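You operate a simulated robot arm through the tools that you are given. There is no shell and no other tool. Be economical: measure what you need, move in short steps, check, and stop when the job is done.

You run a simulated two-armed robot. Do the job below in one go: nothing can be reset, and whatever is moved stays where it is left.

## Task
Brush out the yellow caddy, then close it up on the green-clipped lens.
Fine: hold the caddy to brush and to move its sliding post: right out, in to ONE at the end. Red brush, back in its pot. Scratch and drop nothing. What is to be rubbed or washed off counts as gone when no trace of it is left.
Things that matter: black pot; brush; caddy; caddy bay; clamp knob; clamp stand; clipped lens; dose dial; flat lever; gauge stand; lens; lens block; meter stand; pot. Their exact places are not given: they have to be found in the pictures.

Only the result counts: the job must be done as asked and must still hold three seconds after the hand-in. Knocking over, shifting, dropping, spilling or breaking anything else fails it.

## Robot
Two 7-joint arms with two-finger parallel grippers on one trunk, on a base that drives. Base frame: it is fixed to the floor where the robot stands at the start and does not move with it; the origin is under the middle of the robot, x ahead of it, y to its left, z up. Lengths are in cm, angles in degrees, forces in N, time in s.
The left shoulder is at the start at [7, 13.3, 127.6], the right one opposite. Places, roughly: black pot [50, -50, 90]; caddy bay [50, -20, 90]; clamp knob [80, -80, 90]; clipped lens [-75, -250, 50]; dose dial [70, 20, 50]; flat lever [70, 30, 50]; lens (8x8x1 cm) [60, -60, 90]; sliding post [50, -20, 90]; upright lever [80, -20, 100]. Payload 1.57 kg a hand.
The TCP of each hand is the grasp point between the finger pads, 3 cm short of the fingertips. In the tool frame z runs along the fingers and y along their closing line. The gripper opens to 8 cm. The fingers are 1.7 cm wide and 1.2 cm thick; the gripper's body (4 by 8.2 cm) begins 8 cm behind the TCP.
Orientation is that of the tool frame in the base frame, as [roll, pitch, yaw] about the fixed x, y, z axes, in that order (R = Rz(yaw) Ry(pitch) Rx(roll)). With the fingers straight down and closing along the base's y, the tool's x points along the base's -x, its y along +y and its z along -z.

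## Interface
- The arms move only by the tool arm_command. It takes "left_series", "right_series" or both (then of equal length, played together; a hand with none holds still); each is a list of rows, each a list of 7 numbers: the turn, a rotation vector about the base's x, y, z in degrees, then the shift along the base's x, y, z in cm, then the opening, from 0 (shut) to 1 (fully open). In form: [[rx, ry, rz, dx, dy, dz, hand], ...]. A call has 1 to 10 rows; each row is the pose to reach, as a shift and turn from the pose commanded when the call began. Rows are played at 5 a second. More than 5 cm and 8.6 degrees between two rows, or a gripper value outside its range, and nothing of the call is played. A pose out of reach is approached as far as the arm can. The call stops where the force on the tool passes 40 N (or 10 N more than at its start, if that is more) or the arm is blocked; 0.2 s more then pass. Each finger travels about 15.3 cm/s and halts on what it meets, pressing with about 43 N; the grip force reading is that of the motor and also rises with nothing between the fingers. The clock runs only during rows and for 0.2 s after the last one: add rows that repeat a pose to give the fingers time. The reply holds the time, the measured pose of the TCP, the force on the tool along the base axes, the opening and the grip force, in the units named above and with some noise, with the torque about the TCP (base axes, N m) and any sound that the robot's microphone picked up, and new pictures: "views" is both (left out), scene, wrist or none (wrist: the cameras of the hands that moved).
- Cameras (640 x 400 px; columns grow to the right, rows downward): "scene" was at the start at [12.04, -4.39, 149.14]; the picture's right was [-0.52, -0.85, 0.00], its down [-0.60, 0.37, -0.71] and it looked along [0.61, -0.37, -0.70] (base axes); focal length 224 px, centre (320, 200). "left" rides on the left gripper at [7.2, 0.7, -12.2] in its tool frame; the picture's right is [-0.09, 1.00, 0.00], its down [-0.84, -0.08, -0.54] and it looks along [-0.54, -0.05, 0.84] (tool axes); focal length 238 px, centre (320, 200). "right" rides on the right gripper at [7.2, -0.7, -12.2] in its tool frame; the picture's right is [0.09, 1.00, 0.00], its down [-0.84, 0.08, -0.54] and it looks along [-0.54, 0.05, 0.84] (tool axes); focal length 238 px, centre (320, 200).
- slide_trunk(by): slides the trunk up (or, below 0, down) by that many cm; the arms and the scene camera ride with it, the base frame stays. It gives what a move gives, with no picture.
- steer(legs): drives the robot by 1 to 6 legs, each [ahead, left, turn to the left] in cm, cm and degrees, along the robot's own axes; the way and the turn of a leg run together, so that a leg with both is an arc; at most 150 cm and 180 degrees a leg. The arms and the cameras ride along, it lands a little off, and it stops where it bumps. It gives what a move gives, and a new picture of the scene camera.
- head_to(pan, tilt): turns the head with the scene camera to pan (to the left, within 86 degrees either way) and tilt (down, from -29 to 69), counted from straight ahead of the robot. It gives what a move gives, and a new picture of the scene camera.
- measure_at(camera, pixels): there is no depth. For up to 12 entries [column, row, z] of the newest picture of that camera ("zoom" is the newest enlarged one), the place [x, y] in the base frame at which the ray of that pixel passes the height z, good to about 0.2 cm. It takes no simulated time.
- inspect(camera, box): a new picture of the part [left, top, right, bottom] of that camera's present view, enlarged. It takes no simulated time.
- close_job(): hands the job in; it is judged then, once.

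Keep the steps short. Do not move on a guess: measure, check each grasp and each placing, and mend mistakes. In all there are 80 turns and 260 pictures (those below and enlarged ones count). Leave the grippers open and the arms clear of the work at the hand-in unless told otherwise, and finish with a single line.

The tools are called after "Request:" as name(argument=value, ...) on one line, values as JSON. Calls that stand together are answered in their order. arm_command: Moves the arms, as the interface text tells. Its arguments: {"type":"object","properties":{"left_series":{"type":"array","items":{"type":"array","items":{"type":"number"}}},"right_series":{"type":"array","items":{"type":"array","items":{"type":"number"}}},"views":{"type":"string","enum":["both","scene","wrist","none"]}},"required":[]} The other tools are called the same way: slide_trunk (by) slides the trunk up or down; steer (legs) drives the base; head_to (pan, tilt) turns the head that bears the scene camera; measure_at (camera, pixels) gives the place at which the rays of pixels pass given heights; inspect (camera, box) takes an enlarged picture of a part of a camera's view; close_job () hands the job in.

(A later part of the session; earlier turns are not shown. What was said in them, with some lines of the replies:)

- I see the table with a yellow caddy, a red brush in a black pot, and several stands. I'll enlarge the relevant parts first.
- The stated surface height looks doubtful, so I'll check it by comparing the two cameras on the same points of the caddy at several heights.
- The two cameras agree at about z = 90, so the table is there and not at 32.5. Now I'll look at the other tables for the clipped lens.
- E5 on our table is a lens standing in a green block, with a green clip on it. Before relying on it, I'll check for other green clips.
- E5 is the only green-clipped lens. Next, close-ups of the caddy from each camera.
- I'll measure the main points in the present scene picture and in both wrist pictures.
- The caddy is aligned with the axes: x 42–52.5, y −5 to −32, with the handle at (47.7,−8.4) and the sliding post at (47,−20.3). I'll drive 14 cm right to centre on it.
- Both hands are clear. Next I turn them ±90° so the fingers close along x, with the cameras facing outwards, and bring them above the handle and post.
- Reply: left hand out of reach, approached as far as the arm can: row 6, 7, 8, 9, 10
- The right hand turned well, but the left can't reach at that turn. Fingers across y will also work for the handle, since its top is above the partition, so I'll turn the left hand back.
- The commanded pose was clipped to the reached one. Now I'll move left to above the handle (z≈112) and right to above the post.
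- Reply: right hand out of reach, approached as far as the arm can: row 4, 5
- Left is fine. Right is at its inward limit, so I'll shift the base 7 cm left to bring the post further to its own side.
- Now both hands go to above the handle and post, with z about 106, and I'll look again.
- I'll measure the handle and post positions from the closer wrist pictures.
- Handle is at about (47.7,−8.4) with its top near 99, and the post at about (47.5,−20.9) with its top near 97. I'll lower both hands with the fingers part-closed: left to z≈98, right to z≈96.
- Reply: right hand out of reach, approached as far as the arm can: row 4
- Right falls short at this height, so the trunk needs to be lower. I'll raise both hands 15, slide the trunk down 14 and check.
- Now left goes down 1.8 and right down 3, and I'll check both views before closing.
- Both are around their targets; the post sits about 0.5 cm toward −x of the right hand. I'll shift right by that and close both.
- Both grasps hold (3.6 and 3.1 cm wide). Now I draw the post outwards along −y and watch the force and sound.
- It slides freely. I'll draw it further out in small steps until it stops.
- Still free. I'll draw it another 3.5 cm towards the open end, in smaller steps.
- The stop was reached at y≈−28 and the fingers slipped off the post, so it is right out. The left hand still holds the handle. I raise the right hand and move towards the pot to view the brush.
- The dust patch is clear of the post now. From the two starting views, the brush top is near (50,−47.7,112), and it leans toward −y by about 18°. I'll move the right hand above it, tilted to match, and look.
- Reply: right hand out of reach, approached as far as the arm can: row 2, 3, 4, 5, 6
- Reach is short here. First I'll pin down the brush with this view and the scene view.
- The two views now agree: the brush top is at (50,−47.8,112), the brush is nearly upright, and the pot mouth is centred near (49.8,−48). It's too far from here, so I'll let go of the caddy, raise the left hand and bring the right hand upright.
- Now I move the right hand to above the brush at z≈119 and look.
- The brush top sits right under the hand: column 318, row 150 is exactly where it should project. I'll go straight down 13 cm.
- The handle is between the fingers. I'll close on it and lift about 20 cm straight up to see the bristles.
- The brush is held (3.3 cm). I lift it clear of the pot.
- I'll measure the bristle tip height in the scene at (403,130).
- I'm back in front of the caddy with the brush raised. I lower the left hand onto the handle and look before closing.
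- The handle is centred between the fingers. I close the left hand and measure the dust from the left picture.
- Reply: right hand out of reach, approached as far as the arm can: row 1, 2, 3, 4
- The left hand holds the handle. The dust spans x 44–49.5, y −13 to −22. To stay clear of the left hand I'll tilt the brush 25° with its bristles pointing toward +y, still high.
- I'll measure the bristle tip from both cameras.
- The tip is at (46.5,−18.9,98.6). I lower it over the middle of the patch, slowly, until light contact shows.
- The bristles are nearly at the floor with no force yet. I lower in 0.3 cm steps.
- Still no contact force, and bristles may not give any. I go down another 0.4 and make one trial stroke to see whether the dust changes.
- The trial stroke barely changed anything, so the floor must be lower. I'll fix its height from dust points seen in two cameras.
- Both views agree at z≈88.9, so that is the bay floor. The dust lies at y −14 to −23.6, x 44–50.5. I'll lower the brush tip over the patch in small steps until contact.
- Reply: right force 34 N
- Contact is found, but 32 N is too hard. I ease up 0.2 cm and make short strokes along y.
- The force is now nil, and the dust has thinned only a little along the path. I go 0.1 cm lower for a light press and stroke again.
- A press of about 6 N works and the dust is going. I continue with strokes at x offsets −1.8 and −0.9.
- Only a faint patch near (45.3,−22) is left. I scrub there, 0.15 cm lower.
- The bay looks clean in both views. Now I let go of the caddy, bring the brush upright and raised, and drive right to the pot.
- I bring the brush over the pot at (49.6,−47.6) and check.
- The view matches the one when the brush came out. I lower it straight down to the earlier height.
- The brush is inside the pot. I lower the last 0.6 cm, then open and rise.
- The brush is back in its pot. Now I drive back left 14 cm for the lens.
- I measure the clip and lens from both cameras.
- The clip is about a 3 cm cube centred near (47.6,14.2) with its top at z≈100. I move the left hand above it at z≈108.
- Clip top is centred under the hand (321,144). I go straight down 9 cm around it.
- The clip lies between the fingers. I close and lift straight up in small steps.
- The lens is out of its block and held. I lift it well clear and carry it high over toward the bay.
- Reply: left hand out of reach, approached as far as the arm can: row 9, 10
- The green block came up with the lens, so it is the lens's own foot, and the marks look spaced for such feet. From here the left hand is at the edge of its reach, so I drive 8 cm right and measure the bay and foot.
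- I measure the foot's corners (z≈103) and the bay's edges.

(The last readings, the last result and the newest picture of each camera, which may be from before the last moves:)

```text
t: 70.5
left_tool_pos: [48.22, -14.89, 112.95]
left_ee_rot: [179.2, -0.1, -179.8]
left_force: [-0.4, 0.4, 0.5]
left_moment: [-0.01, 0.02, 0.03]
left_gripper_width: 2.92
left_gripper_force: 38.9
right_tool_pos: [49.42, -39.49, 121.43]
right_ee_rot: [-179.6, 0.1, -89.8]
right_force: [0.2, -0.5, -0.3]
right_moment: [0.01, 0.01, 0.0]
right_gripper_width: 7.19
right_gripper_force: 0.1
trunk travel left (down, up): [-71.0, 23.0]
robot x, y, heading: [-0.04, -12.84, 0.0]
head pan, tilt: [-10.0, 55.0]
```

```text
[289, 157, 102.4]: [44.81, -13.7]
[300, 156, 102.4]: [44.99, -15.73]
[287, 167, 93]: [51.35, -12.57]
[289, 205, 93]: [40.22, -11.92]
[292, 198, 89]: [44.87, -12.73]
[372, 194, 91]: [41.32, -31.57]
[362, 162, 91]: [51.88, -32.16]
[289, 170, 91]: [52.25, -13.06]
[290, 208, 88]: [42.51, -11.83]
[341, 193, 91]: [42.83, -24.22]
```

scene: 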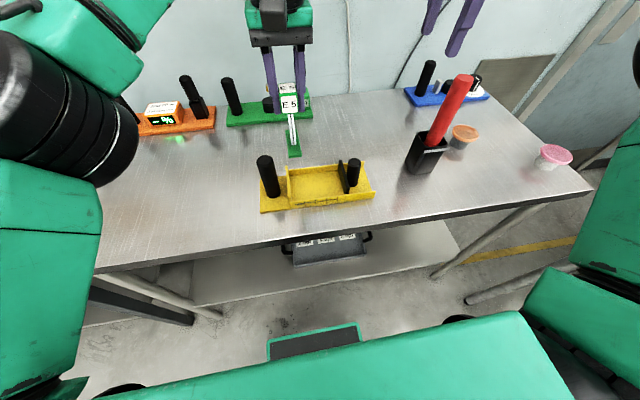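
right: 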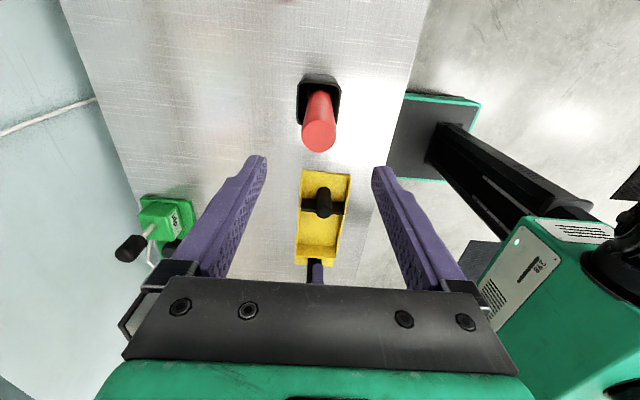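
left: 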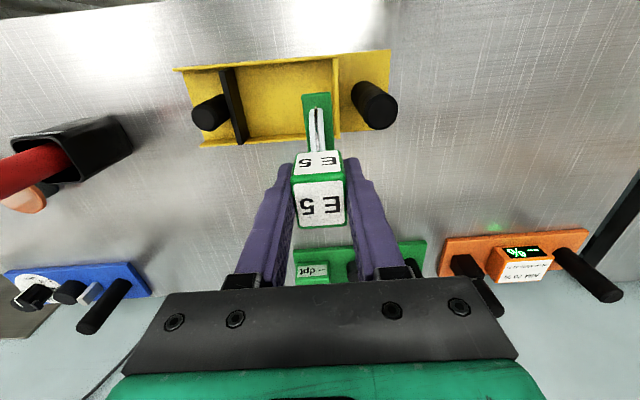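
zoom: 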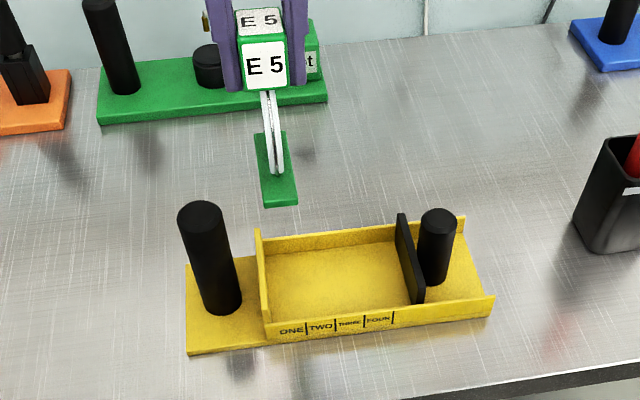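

The foot is about 2.6 cm wide, centred on the hand and roughly parallel to the caddy. The bay's centre line is x≈47.1 and the partition face y≈−12.75. I lower to just above the walls, shifting x −1.0, and look again.

Request:
arm_command(left_series=[[0, 0, 0, -0.5, 0, -3, 0.2], [0, 0, 0, -1, 0.1, -6, 0.2], [0, 0, 0, -1, 0.1, -8.2, 0.2]], views="both")

Request:
inspect(camera="left", box=[180, 40, 400, 170])

Request:
inspect(camera="scene", box=[240, 120, 390, 225])

```text
t: 71.3
left_tool_pos: [47.27, -14.49, 104.73]
left_ee_rot: [179.4, 0.0, -179.7]
left_force: [0.7, -0.2, -1.0]
left_moment: [-0.02, -0.03, 0.02]
left_gripper_width: 2.93
left_gripper_force: 39.0
right_tool_pos: [49.48, -39.34, 121.44]
right_ee_rot: [-179.6, 0.2, -89.8]
right_force: [0.3, 0.0, -0.7]
right_moment: [0.0, -0.03, 0.0]
right_gripper_width: 7.19
right_gripper_force: 0.0
trunk travel left (down, up): [-71.0, 23.0]
robot x, y, heading: [-0.24, -12.84, 0.2]
head pan, tilt: [-10.0, 55.0]
```

scene: 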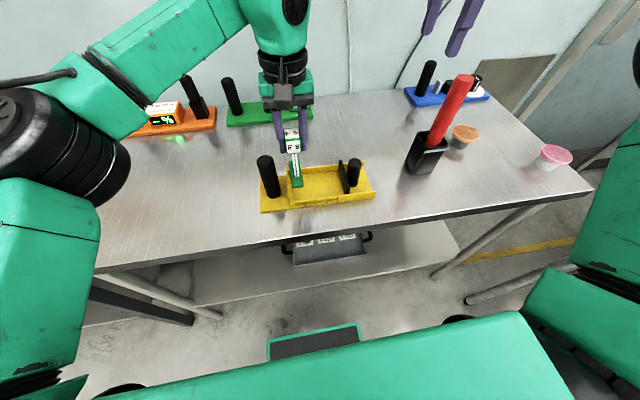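
left: 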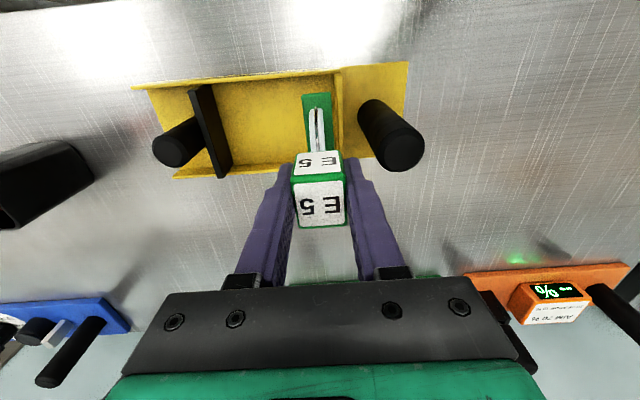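

```text
2.91 times, centred on (290, 105) of left
```

zoom: 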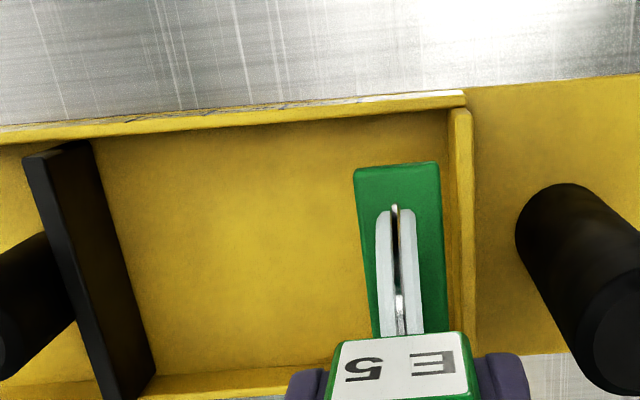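

```text
3.81 times, centred on (315, 172) of scene
```

zoom: 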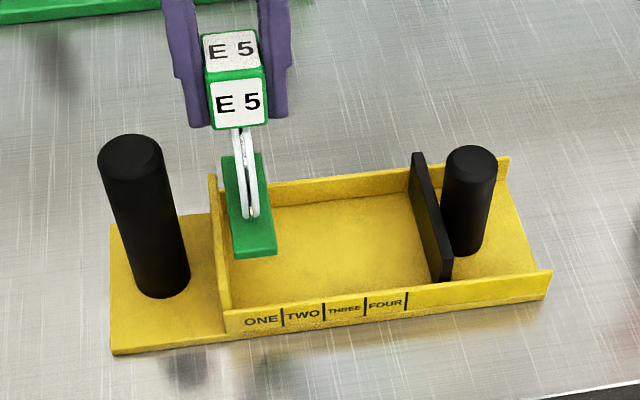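

I measure the foot ends and the bay edges again.

Request:
measure_at(camera="left", pixels=[[301.3, 94.7, 94.9], [331.2, 91.9, 94.9], [332.5, 140, 94.9], [335.4, 73.4, 93.2], [338.8, 149.7, 93.2], [283, 77.5, 91], [283, 82, 89], [340, 74, 91], [200, 171, 91], [300, 167, 89]])

Request:
measure_at(camera="scene", pixels=[[289, 161, 94.9], [299.5, 160, 94.9], [292, 184, 94.9], [303.5, 183, 94.9], [292, 203, 91], [293, 199, 89], [369, 190, 91], [361, 162.5, 91], [289, 171, 91]])

```text
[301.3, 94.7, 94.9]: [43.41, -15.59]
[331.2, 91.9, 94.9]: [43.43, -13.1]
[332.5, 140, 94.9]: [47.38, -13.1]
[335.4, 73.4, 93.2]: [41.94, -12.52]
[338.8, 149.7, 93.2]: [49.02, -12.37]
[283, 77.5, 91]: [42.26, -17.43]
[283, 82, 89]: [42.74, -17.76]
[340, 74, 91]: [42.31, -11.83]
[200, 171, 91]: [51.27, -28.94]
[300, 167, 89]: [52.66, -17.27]
```

```text
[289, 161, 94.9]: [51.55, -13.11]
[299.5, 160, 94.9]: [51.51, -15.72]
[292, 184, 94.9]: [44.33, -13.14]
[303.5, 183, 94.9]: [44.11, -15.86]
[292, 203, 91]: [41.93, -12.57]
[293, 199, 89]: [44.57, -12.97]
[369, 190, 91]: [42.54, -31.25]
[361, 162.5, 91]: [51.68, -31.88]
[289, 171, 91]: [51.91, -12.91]
```

The foot sits inside the bay on all sides: about 0.6 cm to the partition and about 0.6 to each wall. I lower it gently with a small +0.3 in y.

Request:
arm_command(left_series=[[0, 0, 0, 0, 0.3, -2, 0.2], [0, 0, 0, 0, 0.3, -4, 0.2], [0, 0, 0, 0, 0.3, -4.6, 0.2], [0, 0, 0, 0, 0.3, -4.9, 0.2]], views="both")

Request:
inspect(camera="scene", box=[240, 120, 390, 225])

```text
t: 72.3
left_tool_pos: [47.06, -14.24, 99.83]
left_ee_rot: [179.4, 0.0, -179.6]
left_force: [0.1, -0.1, -0.9]
left_moment: [0.02, 0.0, 0.01]
left_gripper_width: 2.94
left_gripper_force: 38.8
right_tool_pos: [49.47, -39.32, 121.4]
right_ee_rot: [-179.7, 0.1, -89.8]
right_force: [0.3, 0.5, -0.6]
right_moment: [0.01, 0.01, 0.0]
right_gripper_width: 7.21
right_gripper_force: 0.1
trunk travel left (down, up): [-71.0, 23.0]
robot x, y, heading: [0.13, -12.05, 0.1]
head pan, tilt: [-10.0, 55.0]
```

scene: 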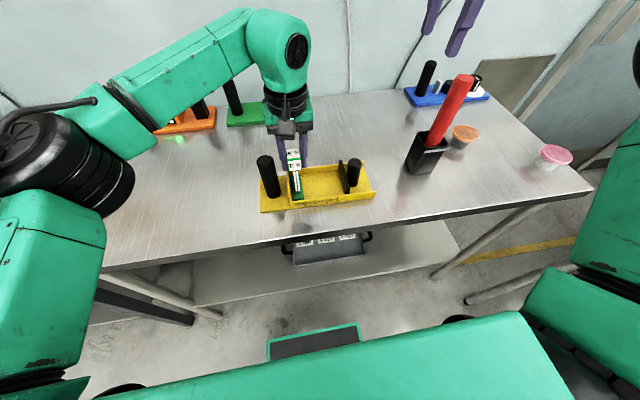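
left: 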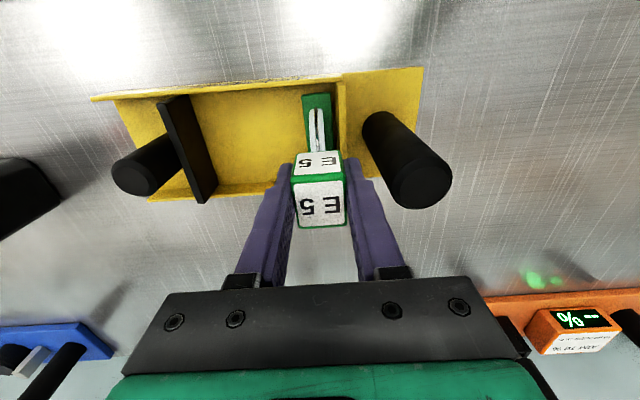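

```text
3.81 times, centred on (315, 172) of scene
```

zoom: 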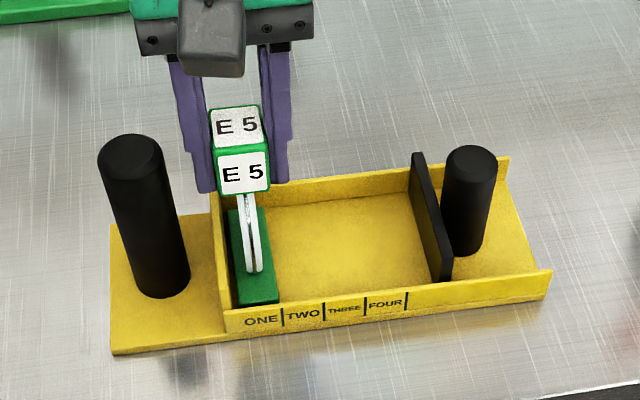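

The foot is in the bay. I lower in 0.2 cm steps until touchdown.

Request:
arm_command(left_series=[[0, 0, 0, 0, 0, -0.2, 0.2], [0, 0, 0, 0, 0, -0.4, 0.2]], views="none")

```text
t: 72.9
left_tool_pos: [47.02, -14.35, 99.4]
left_ee_rot: [179.3, 0.2, -179.7]
left_force: [-0.3, 0.9, -0.9]
left_moment: [0.0, 0.04, -0.02]
left_gripper_width: 2.93
left_gripper_force: 38.7
right_tool_pos: [49.44, -39.43, 121.49]
right_ee_rot: [-179.6, 0.2, -89.8]
right_force: [0.2, 0.0, 0.0]
right_moment: [-0.01, 0.02, 0.0]
right_gripper_width: 7.19
right_gripper_force: 0.0
trunk travel left (down, up): [-71.0, 23.0]
robot x, y, heading: [-0.12, -12.39, 0.0]
head pan, tilt: [-10.0, 55.0]
```

Request:
arm_command(left_series=[[0, 0, 0, 0, 0, -0.15, 0.2], [0, 0, 0, 0, 0, -0.3, 0.2]], views="none")

Request:
inspect(camera="scene", box=[265, 140, 345, 215])

```text
t: 73.5
left_tool_pos: [46.92, -14.39, 99.31]
left_ee_rot: [179.4, 0.3, -179.8]
left_force: [1.0, 0.6, 10.5]
left_moment: [-0.06, -0.12, 0.01]
left_gripper_width: 2.91
left_gripper_force: 38.6
right_tool_pos: [49.38, -39.44, 121.52]
right_ee_rot: [-179.6, 0.1, -89.7]
right_force: [0.1, -0.2, -0.1]
right_moment: [0.0, -0.03, 0.02]
right_gripper_width: 7.22
right_gripper_force: 0.1
trunk travel left (down, up): [-71.0, 23.0]
robot x, y, heading: [0.32, -12.53, 0.3]
head pan, tilt: [-10.0, 55.0]
```

```text
5.33 times, centred on (305, 178) of scene
```

zoom: 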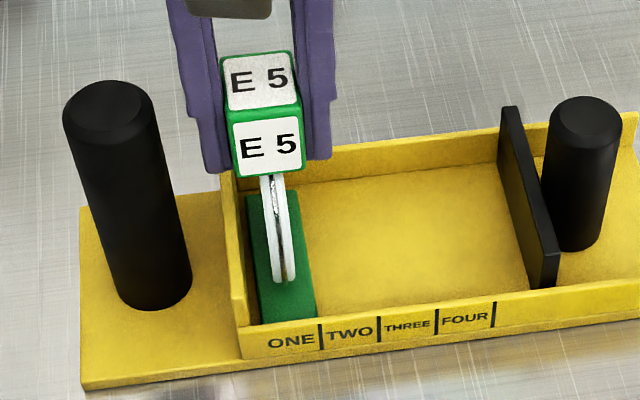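

It has touched down (10 N), with the foot squarely in the ONE zone. I open just a little and lift straight up.

Request:
arm_command(left_series=[[0, 0, 0, 0, 0, 0.1, 0.4], [0, 0, 0, 0, 0, 0.1, 0.5], [0, 0, 0, 0, 0, 0.1, 0.52], [0, 0, 0, 0, 0, 1.5, 0.52], [0, 0, 0, 0, 0, 4, 0.55], [0, 0, 0, 0, 0, 8, 0.62], [0, 0, 0, 0, 0, 12, 0.62]], views="both")

Request:
inspect(camera="scene", box=[240, 120, 390, 225])

```text
t: 75.1
left_tool_pos: [46.89, -14.29, 111.11]
left_ee_rot: [179.4, 0.0, -179.6]
left_force: [-0.5, -0.2, -0.6]
left_moment: [0.01, -0.03, 0.01]
left_gripper_width: 4.97
left_gripper_force: 0.0
right_tool_pos: [49.4, -39.41, 121.45]
right_ee_rot: [-179.6, 0.2, -89.8]
right_force: [-0.3, 0.0, 0.1]
right_moment: [0.01, -0.02, -0.01]
right_gripper_width: 7.21
right_gripper_force: 0.0
trunk travel left (down, up): [-71.0, 23.0]
robot x, y, heading: [-0.23, -12.35, 0.2]
head pan, tilt: [-10.0, 55.0]
```

scene: 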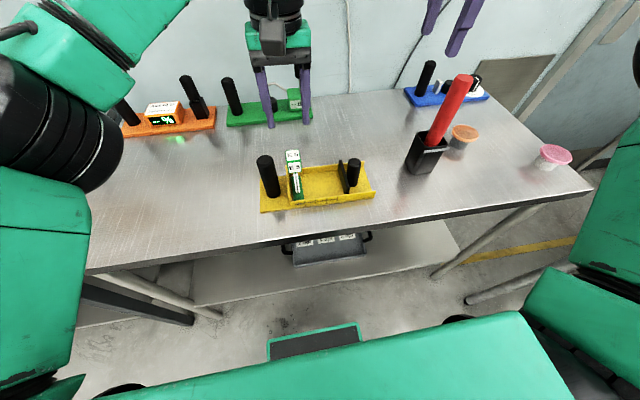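
left: 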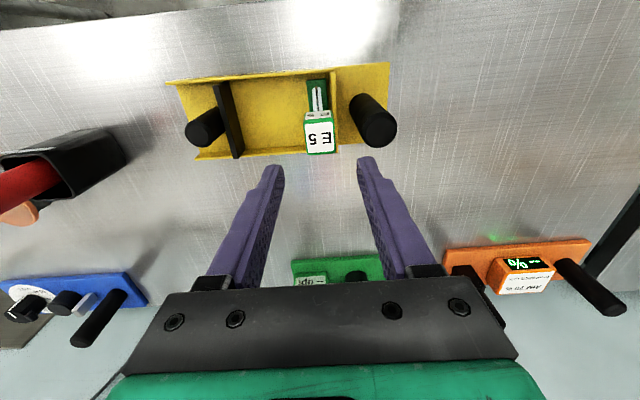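

```text
3.81 times, centred on (315, 172) of scene
```

zoom: 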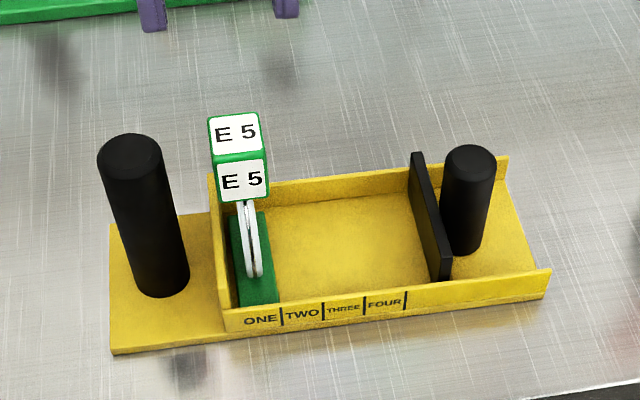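

The lens stands by itself. Now I drive 7 cm left so that both hands reach, the left for the handle and the right for the post.

Request:
steer(legs=[[0, 7, 0]])

Request:
arm_command(left_series=[[0, 0, 0, 0.3, -0.5, -2, 0.57], [0, 0, 0, 0.5, -1, -5, 0.57]], right_series=[[0, 0, 0, -1, 2, -5, 0.9], [0, 0, 0, -2, 4, -10, 0.6]], views="both")

```text
t: 76.1
left_tool_pos: [46.85, -7.81, 111.12]
left_ee_rot: [179.0, 0.1, -179.8]
left_force: [1.0, 0.3, -0.7]
left_moment: [0.05, 0.02, -0.01]
left_gripper_width: 4.97
left_gripper_force: 0.1
right_tool_pos: [49.57, -32.78, 121.35]
right_ee_rot: [-179.6, 0.2, -89.9]
right_force: [0.4, -0.5, -0.1]
right_moment: [0.04, -0.02, 0.0]
right_gripper_width: 7.2
right_gripper_force: 0.1
trunk travel left (down, up): [-71.0, 23.0]
robot x, y, heading: [0.3, -5.83, 0.1]
head pan, tilt: [-10.0, 55.0]
```

scene: 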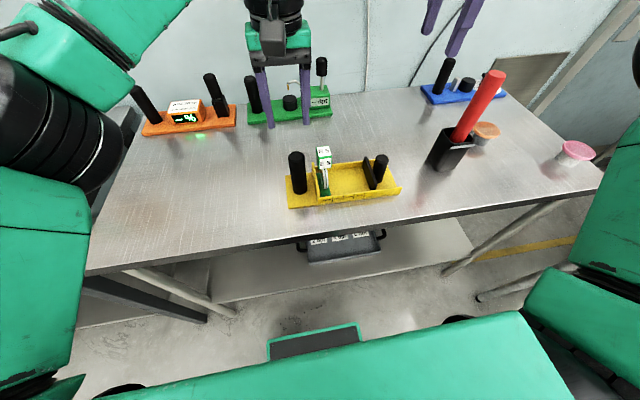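

```text
refused: row 1 steps farther than a row can; nothing moved
```

The step was too long; I use smaller rows.

Request:
arm_command(left_series=[[0, 0, 0, 0.3, -0.3, -1.5, 0.57], [0, 0, 0, 0.5, -0.6, -3, 0.57], [0, 0, 0, 0.5, -0.6, -4, 0.57], [0, 0, 0, 0.5, -0.6, -5, 0.57]], right_series=[[0, 0, 0, -1, 1.5, -3.5, 0.9], [0, 0, 0, -2, 3, -7, 0.6], [0, 0, 0, -2.4, 4.4, -10.5, 0.6], [0, 0, 0, -2.4, 4.6, -14.5, 0.6]], views="both")

Request:
inspect(camera="left", box=[100, 50, 400, 230])

```text
t: 77.1
left_tool_pos: [47.42, -8.17, 106.01]
left_ee_rot: [179.3, 0.0, -179.8]
left_force: [0.8, -0.6, -0.5]
left_moment: [0.02, 0.0, -0.02]
left_gripper_width: 4.56
left_gripper_force: 0.0
right_tool_pos: [47.11, -28.04, 106.68]
right_ee_rot: [-179.6, 0.2, -89.9]
right_force: [-0.3, 0.0, -0.1]
right_moment: [0.02, 0.03, 0.0]
right_gripper_width: 4.81
right_gripper_force: 0.1
trunk travel left (down, up): [-71.0, 23.0]
robot x, y, heading: [0.04, -5.91, 0.4]
head pan, tilt: [-10.0, 55.0]
```

scene: 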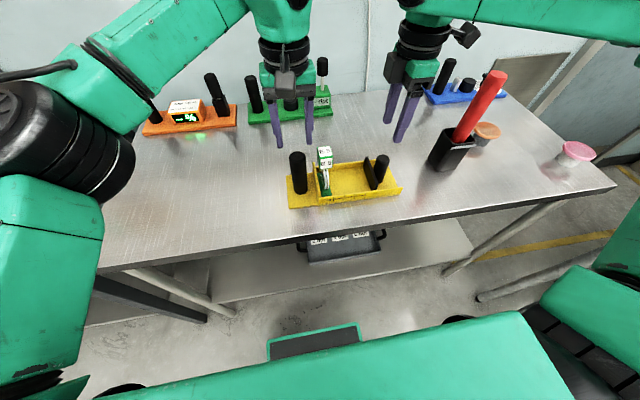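
right: 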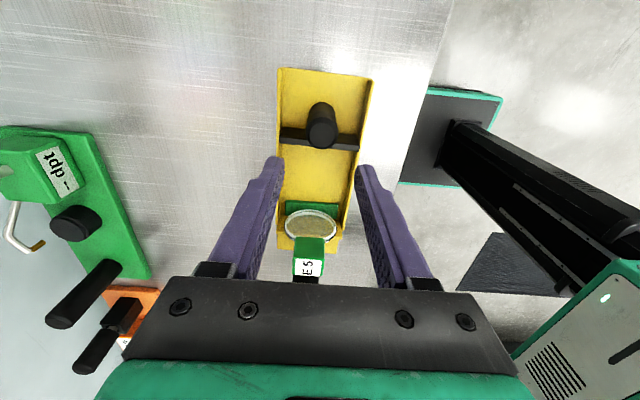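
left: 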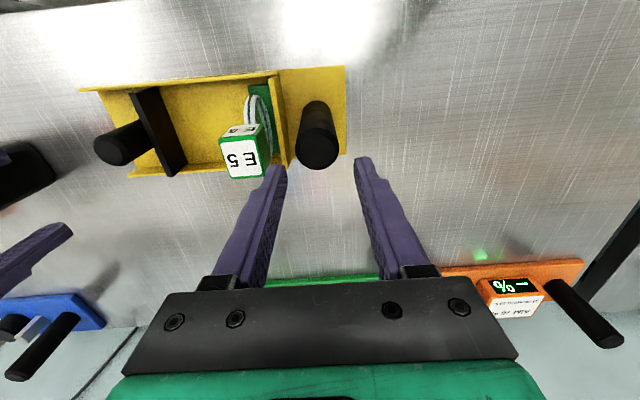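

```text
2.13 times, centred on (250, 140) of left
```

zoom: 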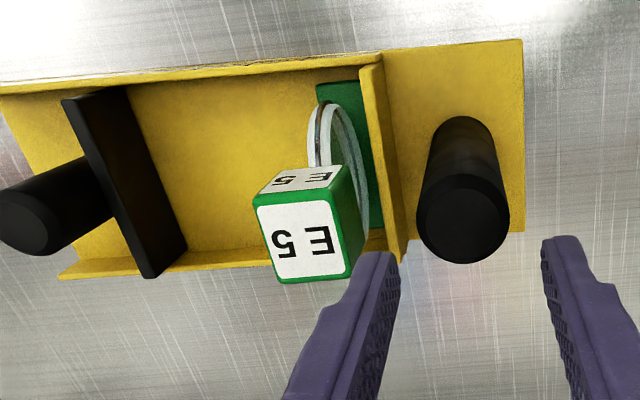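

I measure the handle and post tops from the wrist views.

Request:
measure_at(camera="left", pixels=[[317, 150, 97.5], [316, 108, 89.5], [118, 150, 96.5], [243, 157, 100.3]])

Request:
measure_at(camera="right", pixels=[[321, 130, 96.5], [321, 113, 89.5], [320, 136, 96.5], [281, 143, 93], [357, 147, 93]])

```text
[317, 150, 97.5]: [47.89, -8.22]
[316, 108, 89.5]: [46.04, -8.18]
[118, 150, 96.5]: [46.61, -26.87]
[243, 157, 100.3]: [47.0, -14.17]
```

```text
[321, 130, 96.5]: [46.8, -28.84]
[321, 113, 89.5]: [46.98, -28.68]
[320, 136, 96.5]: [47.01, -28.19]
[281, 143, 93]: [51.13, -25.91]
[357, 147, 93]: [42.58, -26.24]
```

Handle is at (47.5,−8.2) and post at (46.9,−28.5). I lower both hands around them.

Request:
arm_command(left_series=[[0, 0, 0, 0, -0.1, -2, 0.57], [0, 0, 0, 0, -0.1, -4, 0.57], [0, 0, 0, 0, -0.1, -6, 0.57], [0, 0, 0, 0, -0.1, -8, 0.57]], right_series=[[0, 0, 0, -0.2, -0.4, -3, 0.6], [0, 0, 0, -0.2, -0.4, -6, 0.6], [0, 0, 0, -0.2, -0.4, -9, 0.6], [0, 0, 0, -0.2, -0.4, -11, 0.6]], views="wrist")

```text
t: 78.1
left_tool_pos: [47.54, -8.23, 98.03]
left_ee_rot: [179.4, 0.1, -179.8]
left_force: [-0.7, -0.5, 0.4]
left_moment: [-0.01, -0.02, -0.01]
left_gripper_width: 4.54
left_gripper_force: 0.1
right_tool_pos: [46.87, -28.36, 95.88]
right_ee_rot: [-179.8, 0.1, -89.9]
right_force: [0.0, 1.1, 0.2]
right_moment: [0.01, 0.0, 0.01]
right_gripper_width: 4.8
right_gripper_force: 0.1
trunk travel left (down, up): [-71.0, 23.0]
robot x, y, heading: [-0.06, -5.53, 0.0]
head pan, tilt: [-10.0, 55.0]
```

right: 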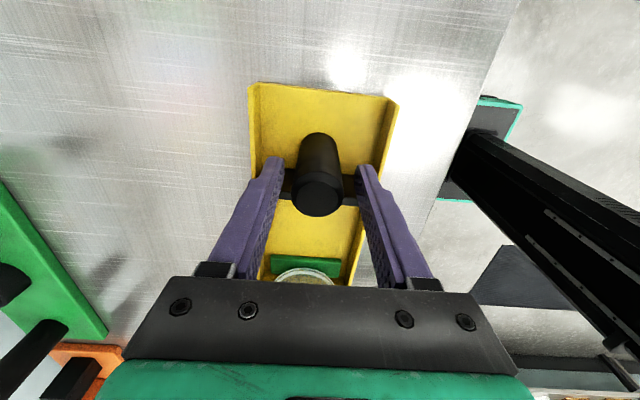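
left: 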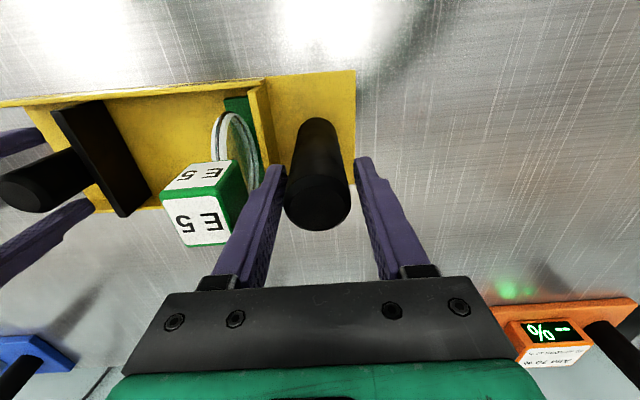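

Both are well placed. I close left on the handle first, then right on the post.

Request:
arm_command(left_series=[[0, 0, 0, 0, 0, 0, 0.1], [0, 0, 0, 0, 0, 0, 0.1], [0, 0, 0, 0, 0, 0, 0.1], [0, 0, 0, 0, 0, 0, 0.1], [0, 0, 0, 0, 0, 0, 0.1]], right_series=[[0, 0, 0, 0, 0, -0.3, 0.6], [0, 0, 0, 0, 0, -0.3, 0.6], [0, 0, 0, 0, 0, -0.3, 0.1], [0, 0, 0, 0, 0, -0.3, 0.1], [0, 0, 0, 0, 0, -0.3, 0.1]], views="none")

```text
t: 79.3
left_tool_pos: [47.41, -8.19, 98.02]
left_ee_rot: [179.4, 0.1, -179.9]
left_force: [-2.8, -0.9, 4.9]
left_moment: [-1.69, -0.09, -0.17]
left_gripper_width: 3.56
left_gripper_force: 42.3
right_tool_pos: [46.69, -28.35, 95.46]
right_ee_rot: [-179.6, 0.0, -89.9]
right_force: [4.5, -0.3, -1.1]
right_moment: [0.0, 0.43, -0.32]
right_gripper_width: 3.07
right_gripper_force: 40.1
trunk travel left (down, up): [-71.0, 23.0]
robot x, y, heading: [-0.31, -5.58, 0.1]
head pan, tilt: [-10.0, 55.0]
```

Both hold firmly. I slide the post in by 5 cm, then look.

Request:
arm_command(right_series=[[0, 0, 0, 0.1, 0.8, 0, 0.1], [0, 0, 0, 0.1, 1.6, 0, 0.1], [0, 0, 0, 0.15, 2.4, 0, 0.1], [0, 0, 0, 0.15, 3.2, 0, 0.1], [0, 0, 0, 0.2, 4.1, 0, 0.1], [0, 0, 0, 0.2, 5, 0, 0.1]], views="scene")

Request:
inspect(camera="scene", box=[275, 120, 415, 220])

Request:
inspect(camera="left", box=[0, 60, 280, 250])

```text
t: 80.7
left_tool_pos: [47.45, -8.12, 97.94]
left_ee_rot: [179.4, 0.2, -179.7]
left_force: [5.6, 2.3, 6.0]
left_moment: [-0.97, -0.36, 0.39]
left_gripper_width: 3.57
left_gripper_force: 42.9
right_tool_pos: [46.87, -23.29, 95.65]
right_ee_rot: [-179.7, 0.1, -89.8]
right_force: [-7.4, 0.3, -1.8]
right_moment: [-0.45, 0.54, 0.3]
right_gripper_width: 3.08
right_gripper_force: 40.8
trunk travel left (down, up): [-71.0, 23.0]
robot x, y, heading: [-0.06, -5.8, 0.3]
head pan, tilt: [-10.0, 55.0]
```

scene: 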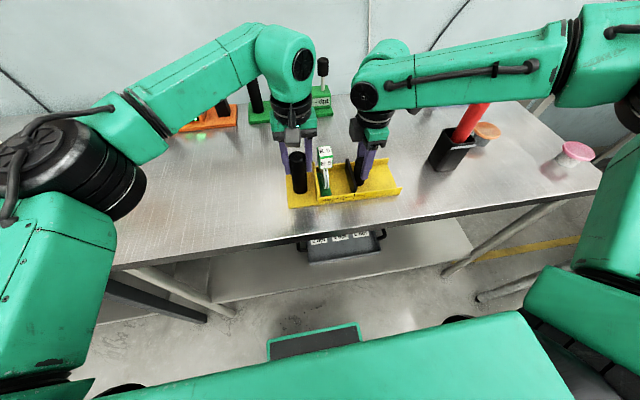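

```text
4.00 times, centred on (345, 170) of scene
```

zoom: 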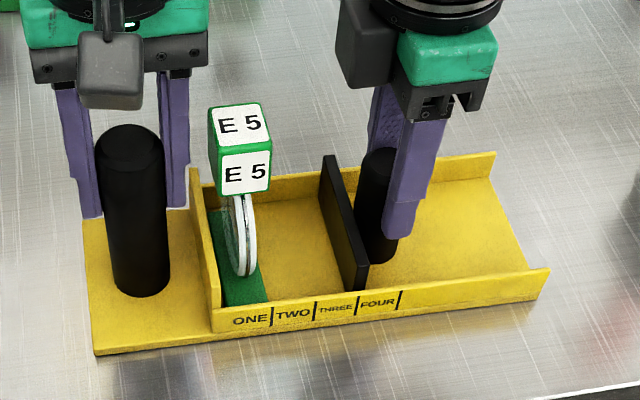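

```text
2.11 times, centred on (140, 155) of left
```

zoom: 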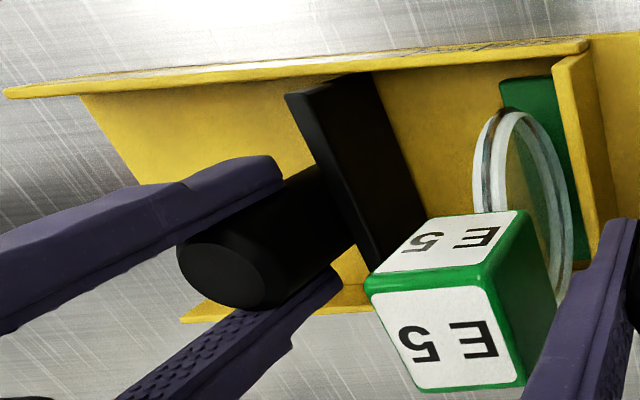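

The plate's leading face is at the THREE/FOUR mark, and ONE is about 4.9 cm further. I slide 4 cm more.

Request:
arm_command(right_series=[[0, 0, 0, 0, 0.8, 0, 0.1], [0, 0, 0, -0.05, 1.6, 0, 0.1], [0, 0, 0, -0.05, 2.4, 0, 0.1], [0, 0, 0, -0.05, 3.2, 0, 0.1], [0, 0, 0, -0.05, 3.9, 0, 0.1]], views="scene")

Request:
inspect(camera="scene", box=[290, 140, 390, 220])

Request:
inspect(camera="left", box=[0, 60, 280, 250])

```text
t: 81.9
left_tool_pos: [47.42, -8.14, 97.94]
left_ee_rot: [179.4, 0.0, -179.9]
left_force: [-3.6, 1.1, 14.8]
left_moment: [-1.18, -0.48, -0.06]
left_gripper_width: 3.53
left_gripper_force: 42.5
right_tool_pos: [47.03, -19.5, 95.59]
right_ee_rot: [-179.7, 0.1, -89.9]
right_force: [5.0, -1.2, -12.2]
right_moment: [-0.95, 0.6, -0.35]
right_gripper_width: 3.06
right_gripper_force: 39.9
trunk travel left (down, up): [-71.0, 23.0]
robot x, y, heading: [0.17, -5.5, 0.1]
head pan, tilt: [-10.0, 55.0]
```

scene: 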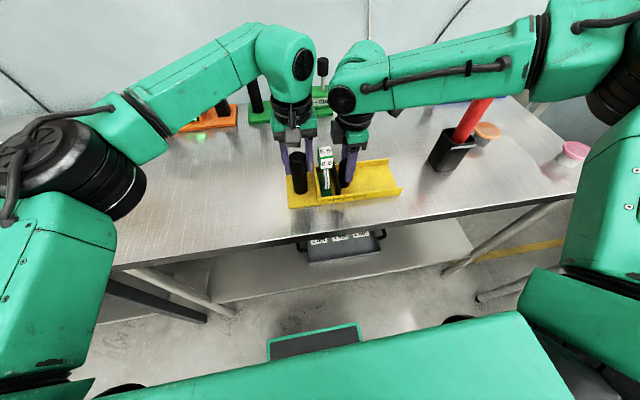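

```text
5.00 times, centred on (340, 180) of scene
```

zoom: 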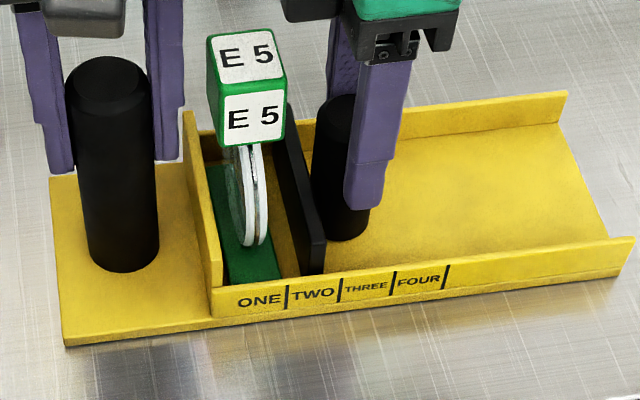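

```text
2.11 times, centred on (140, 155) of left
```

zoom: 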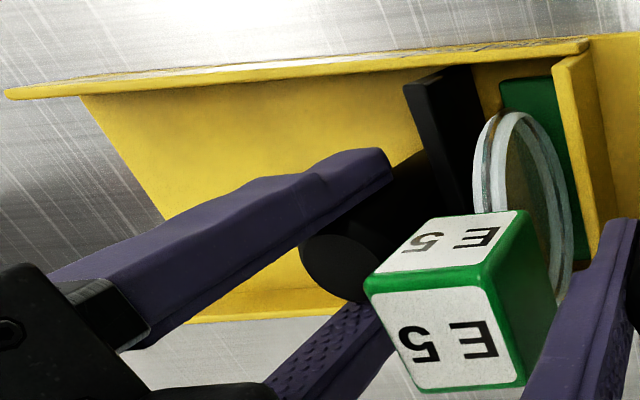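

About 0.75 cm remains to the ONE line and the foot edge. I advance in small steps and watch the force.

Request:
arm_command(right_series=[[0, 0, 0, -0.05, 0.3, -0.1, 0.1], [0, 0, 0, -0.05, 0.6, -0.1, 0.1], [0, 0, 0, -0.05, 0.75, -0.1, 0.1]], views="scene")

Request:
inspect(camera="scene", box=[300, 150, 370, 210])

Request:
inspect(camera="left", box=[130, 60, 280, 160])

```text
t: 82.7
left_tool_pos: [47.47, -8.06, 97.95]
left_ee_rot: [179.4, 0.0, -179.8]
left_force: [-6.5, -1.3, 8.8]
left_moment: [-1.45, -0.23, 0.09]
left_gripper_width: 3.52
left_gripper_force: 42.5
right_tool_pos: [47.06, -18.66, 95.63]
right_ee_rot: [-179.4, 0.1, -89.9]
right_force: [8.4, -1.1, 0.4]
right_moment: [-1.08, 0.72, -0.22]
right_gripper_width: 3.07
right_gripper_force: 40.4
trunk travel left (down, up): [-71.0, 23.0]
robot x, y, heading: [-0.04, -5.55, 0.4]
head pan, tilt: [-10.0, 55.0]
```

scene: 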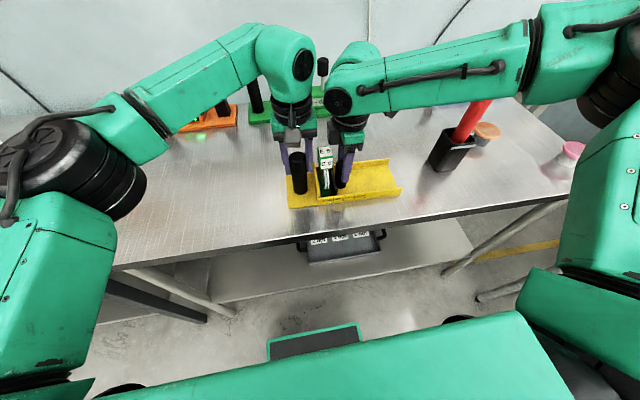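

```text
6.67 times, centred on (335, 180) of scene
```

zoom: 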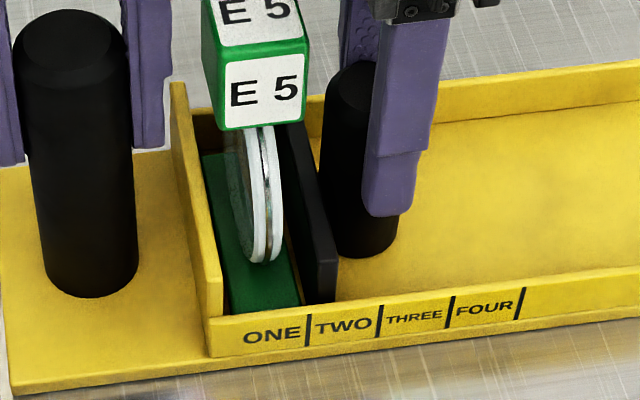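

```text
4.00 times, centred on (205, 110) of left
```

zoom: 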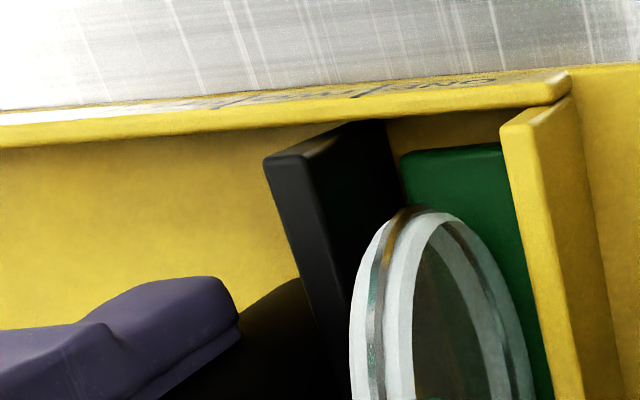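

The plate is about 0.2 cm from the foot and at the ONE line. I nudge it in 0.1 cm steps until it just meets the foot.

Request:
arm_command(right_series=[[0, 0, 0, 0.05, 0.1, 0, 0.1], [0, 0, 0, 0.05, 0.2, 0, 0.1], [0, 0, 0, 0.05, 0.25, 0, 0.1]], views="none")

Request:
inspect(camera="scene", box=[300, 150, 370, 210])

Request:
inspect(camera="left", box=[130, 60, 280, 160])

```text
t: 83.5
left_tool_pos: [47.36, -8.06, 98.0]
left_ee_rot: [179.4, 0.0, -179.7]
left_force: [-2.4, -2.2, 0.4]
left_moment: [-1.67, 0.05, 0.03]
left_gripper_width: 3.55
left_gripper_force: 43.0
right_tool_pos: [47.09, -18.41, 95.58]
right_ee_rot: [-179.4, 0.1, -90.0]
right_force: [3.4, 0.4, 6.3]
right_moment: [-0.17, 0.55, -0.05]
right_gripper_width: 3.07
right_gripper_force: 40.0
trunk travel left (down, up): [-71.0, 23.0]
robot x, y, heading: [0.13, -5.81, 0.1]
head pan, tilt: [-10.0, 55.0]
```

```text
6.67 times, centred on (335, 180) of scene
```

zoom: 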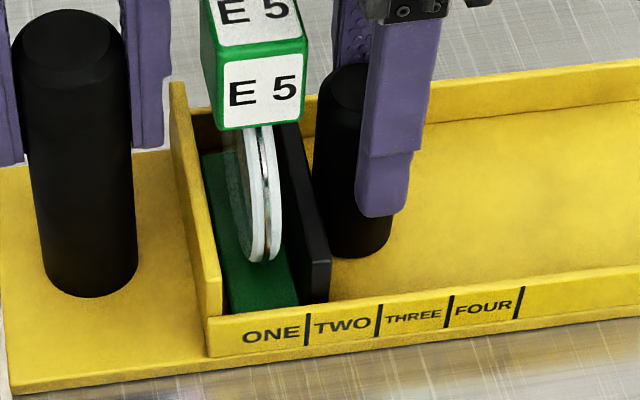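

```text
4.00 times, centred on (205, 110) of left
```

zoom: 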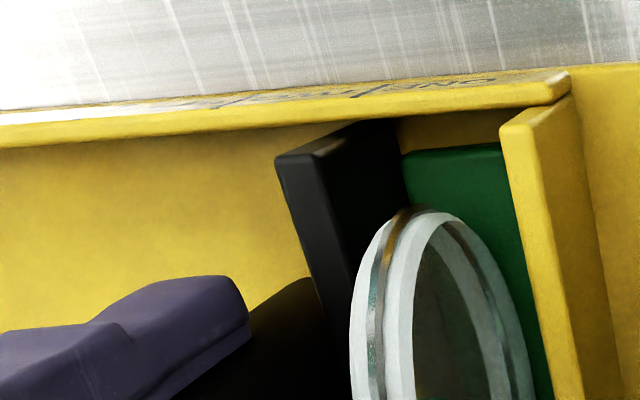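

The plate meets the foot, with its face just inside the ONE line in the same relation as it first stood to TWO. I press a last 0.1 cm to check it is snug.

Request:
arm_command(right_series=[[0, 0, 0, 0, 0.1, 0.05, 0.1], [0, 0, 0, 0, 0.1, 0.05, 0.1]], views="none")

Request:
inspect(camera="left", box=[130, 60, 280, 160])

```text
t: 84.1
left_tool_pos: [47.43, -8.14, 98.1]
left_ee_rot: [179.3, 0.0, -179.9]
left_force: [-5.7, -1.2, -0.1]
left_moment: [-1.57, -0.1, 0.03]
left_gripper_width: 3.55
left_gripper_force: 42.2
right_tool_pos: [47.15, -18.35, 95.6]
right_ee_rot: [-179.5, 0.1, -89.9]
right_force: [5.8, 0.6, 4.8]
right_moment: [0.18, 0.57, -0.26]
right_gripper_width: 3.11
right_gripper_force: 40.0
trunk travel left (down, up): [-71.0, 23.0]
robot x, y, heading: [0.24, -5.37, 0.0]
head pan, tilt: [-10.0, 55.0]
```

```text
4.00 times, centred on (205, 110) of left
```

zoom: 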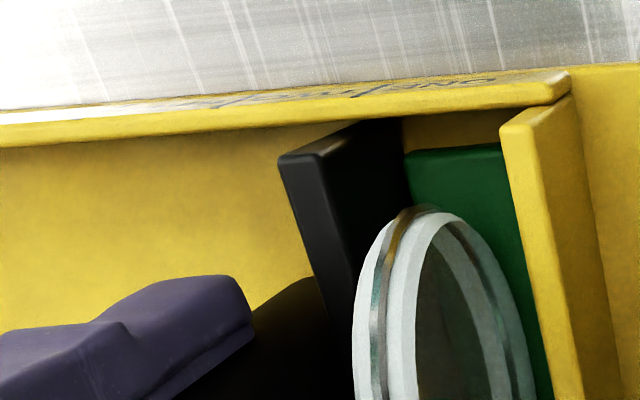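

The foot moves with the plate, so it's in contact at ONE. I release the right hand and raise it, then the left.

Request:
arm_command(left_series=[[0, 0, 0, 0, 0, 0, 0.1], [0, 0, 0, 0, 0, 0, 0.1], [0, 0, 0, 0, 0, 0, 0.1], [0, 0, 0, 0, 0, 0, 0.5], [0, 0, 0, 0, 0, 0, 0.57], [0, 0, 0, 0, 0, 3, 0.57], [0, 0, 0, 0, 0, 7, 0.57], [0, 0, 0, 0, 0, 11, 0.57], [0, 0, 0, 0, 0, 15, 0.57]], right_series=[[0, 0, 0, 0, 0, 0, 0.5], [0, 0, 0, 0, 0, 0, 0.57], [0, 0, 0, 0, 0, 2, 0.57], [0, 0, 0, 0, 0, 5, 0.57], [0, 0, 0, 0, 0, 8, 0.57], [0, 0, 0, 0, 0, 11, 0.57], [0, 0, 0, 0, 0, 14, 0.57], [0, 0, 0, 0, -4, 16, 0.57], [0, 0, 0, 0, -8, 17, 0.57]], views="both")

Request:
inspect(camera="scene", box=[275, 130, 415, 220])

Request:
inspect(camera="right", box=[240, 80, 400, 240])

```text
t: 86.1
left_tool_pos: [47.14, -8.33, 113.2]
left_ee_rot: [179.1, 0.0, -179.9]
left_force: [-0.4, -0.8, -0.8]
left_moment: [0.02, 0.0, 0.01]
left_gripper_width: 4.57
left_gripper_force: 0.1
right_tool_pos: [47.05, -26.58, 112.51]
right_ee_rot: [-179.7, 0.2, -89.9]
right_force: [0.1, -1.0, -0.4]
right_moment: [0.05, -0.05, 0.04]
right_gripper_width: 4.52
right_gripper_force: 0.1
trunk travel left (down, up): [-71.0, 23.0]
robot x, y, heading: [0.31, -5.65, 0.4]
head pan, tilt: [-10.0, 55.0]
```

scene: 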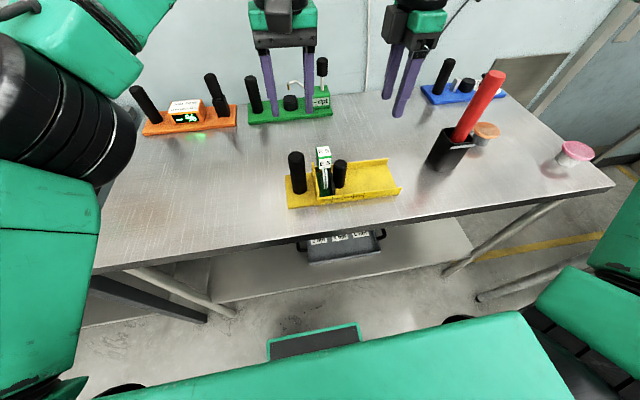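
right: 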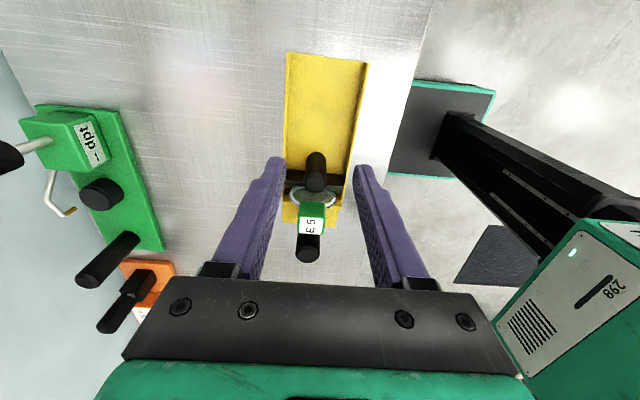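
left: 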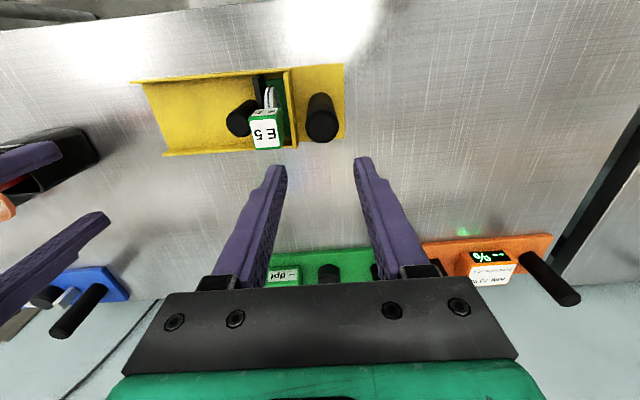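

```text
4.44 times, centred on (345, 175) of scene
```

zoom: 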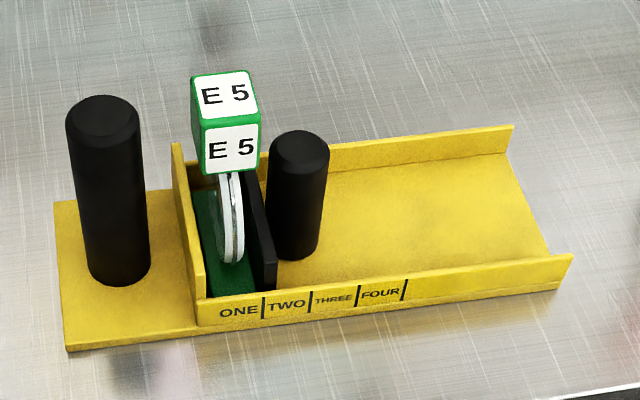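

```text
2.50 times, centred on (320, 160) of right
```

zoom: 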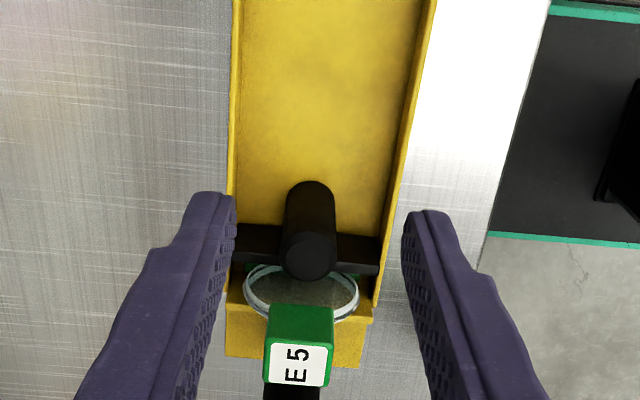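

The lens is shut in at ONE. I check the bay floor for any faint trace, and check the pot and brush.

Request:
inspect(camera="right", box=[280, 50, 370, 180])

Request:
inspect(camera="left", box=[140, 70, 300, 160])

```text
3.08 times, centred on (325, 115) of right
```

zoom: 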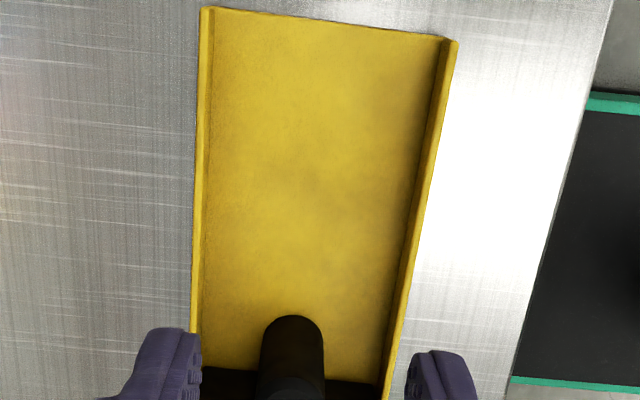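

```text
4.00 times, centred on (220, 115) of left
```

zoom: 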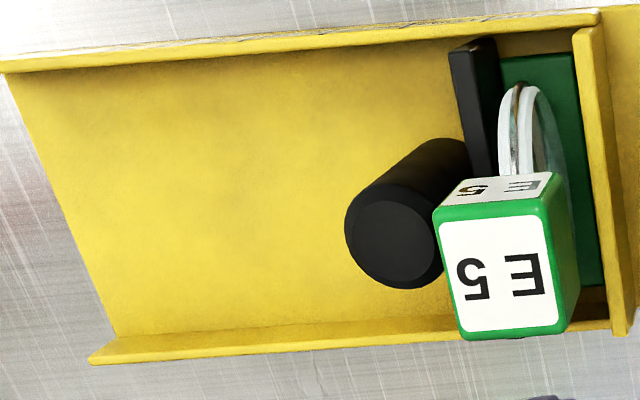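

No trace of dust is left. I open both grippers and draw the arms up and clear.

Request:
arm_command(left_series=[[0, 0, 0, 0, 0, 4, 1], [0, 0, 0, -3, 2, 7, 1], [0, 0, 0, -6, 4, 8, 1]], right_series=[[0, 0, 0, 0, 0, 4, 1], [0, 0, 0, -3, -2, 7, 1], [0, 0, 0, -6, -3, 8, 1]], views="scene")

```text
t: 86.9
left_tool_pos: [41.04, -4.14, 121.37]
left_ee_rot: [179.4, 0.2, -179.8]
left_force: [0.5, 0.2, 0.4]
left_moment: [-0.06, 0.01, -0.02]
left_gripper_width: 7.99
left_gripper_force: 0.2
right_tool_pos: [40.71, -29.25, 120.6]
right_ee_rot: [-179.4, 0.1, -89.9]
right_force: [-0.4, -0.6, 0.6]
right_moment: [0.01, 0.0, 0.01]
right_gripper_width: 8.01
right_gripper_force: 0.0
trunk travel left (down, up): [-71.0, 23.0]
robot x, y, heading: [-0.31, -5.81, 0.1]
head pan, tilt: [-10.0, 55.0]
```

scene: 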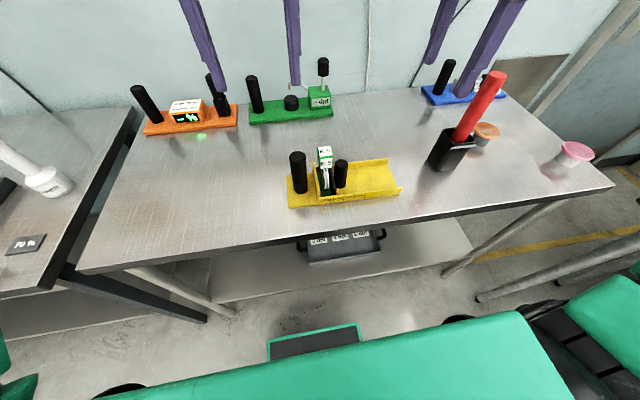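

Everything is in place: the caddy is clean, lens E5 is shut in at ONE, the brush is in its pot, and the arms are clear with grippers open. I hand it in.

Request:
close_job()

```text
The job is handed in.
```

The yellow caddy is brushed clean and closed at ONE on the green-clipped lens (E5), and the red brush is back in its pot.
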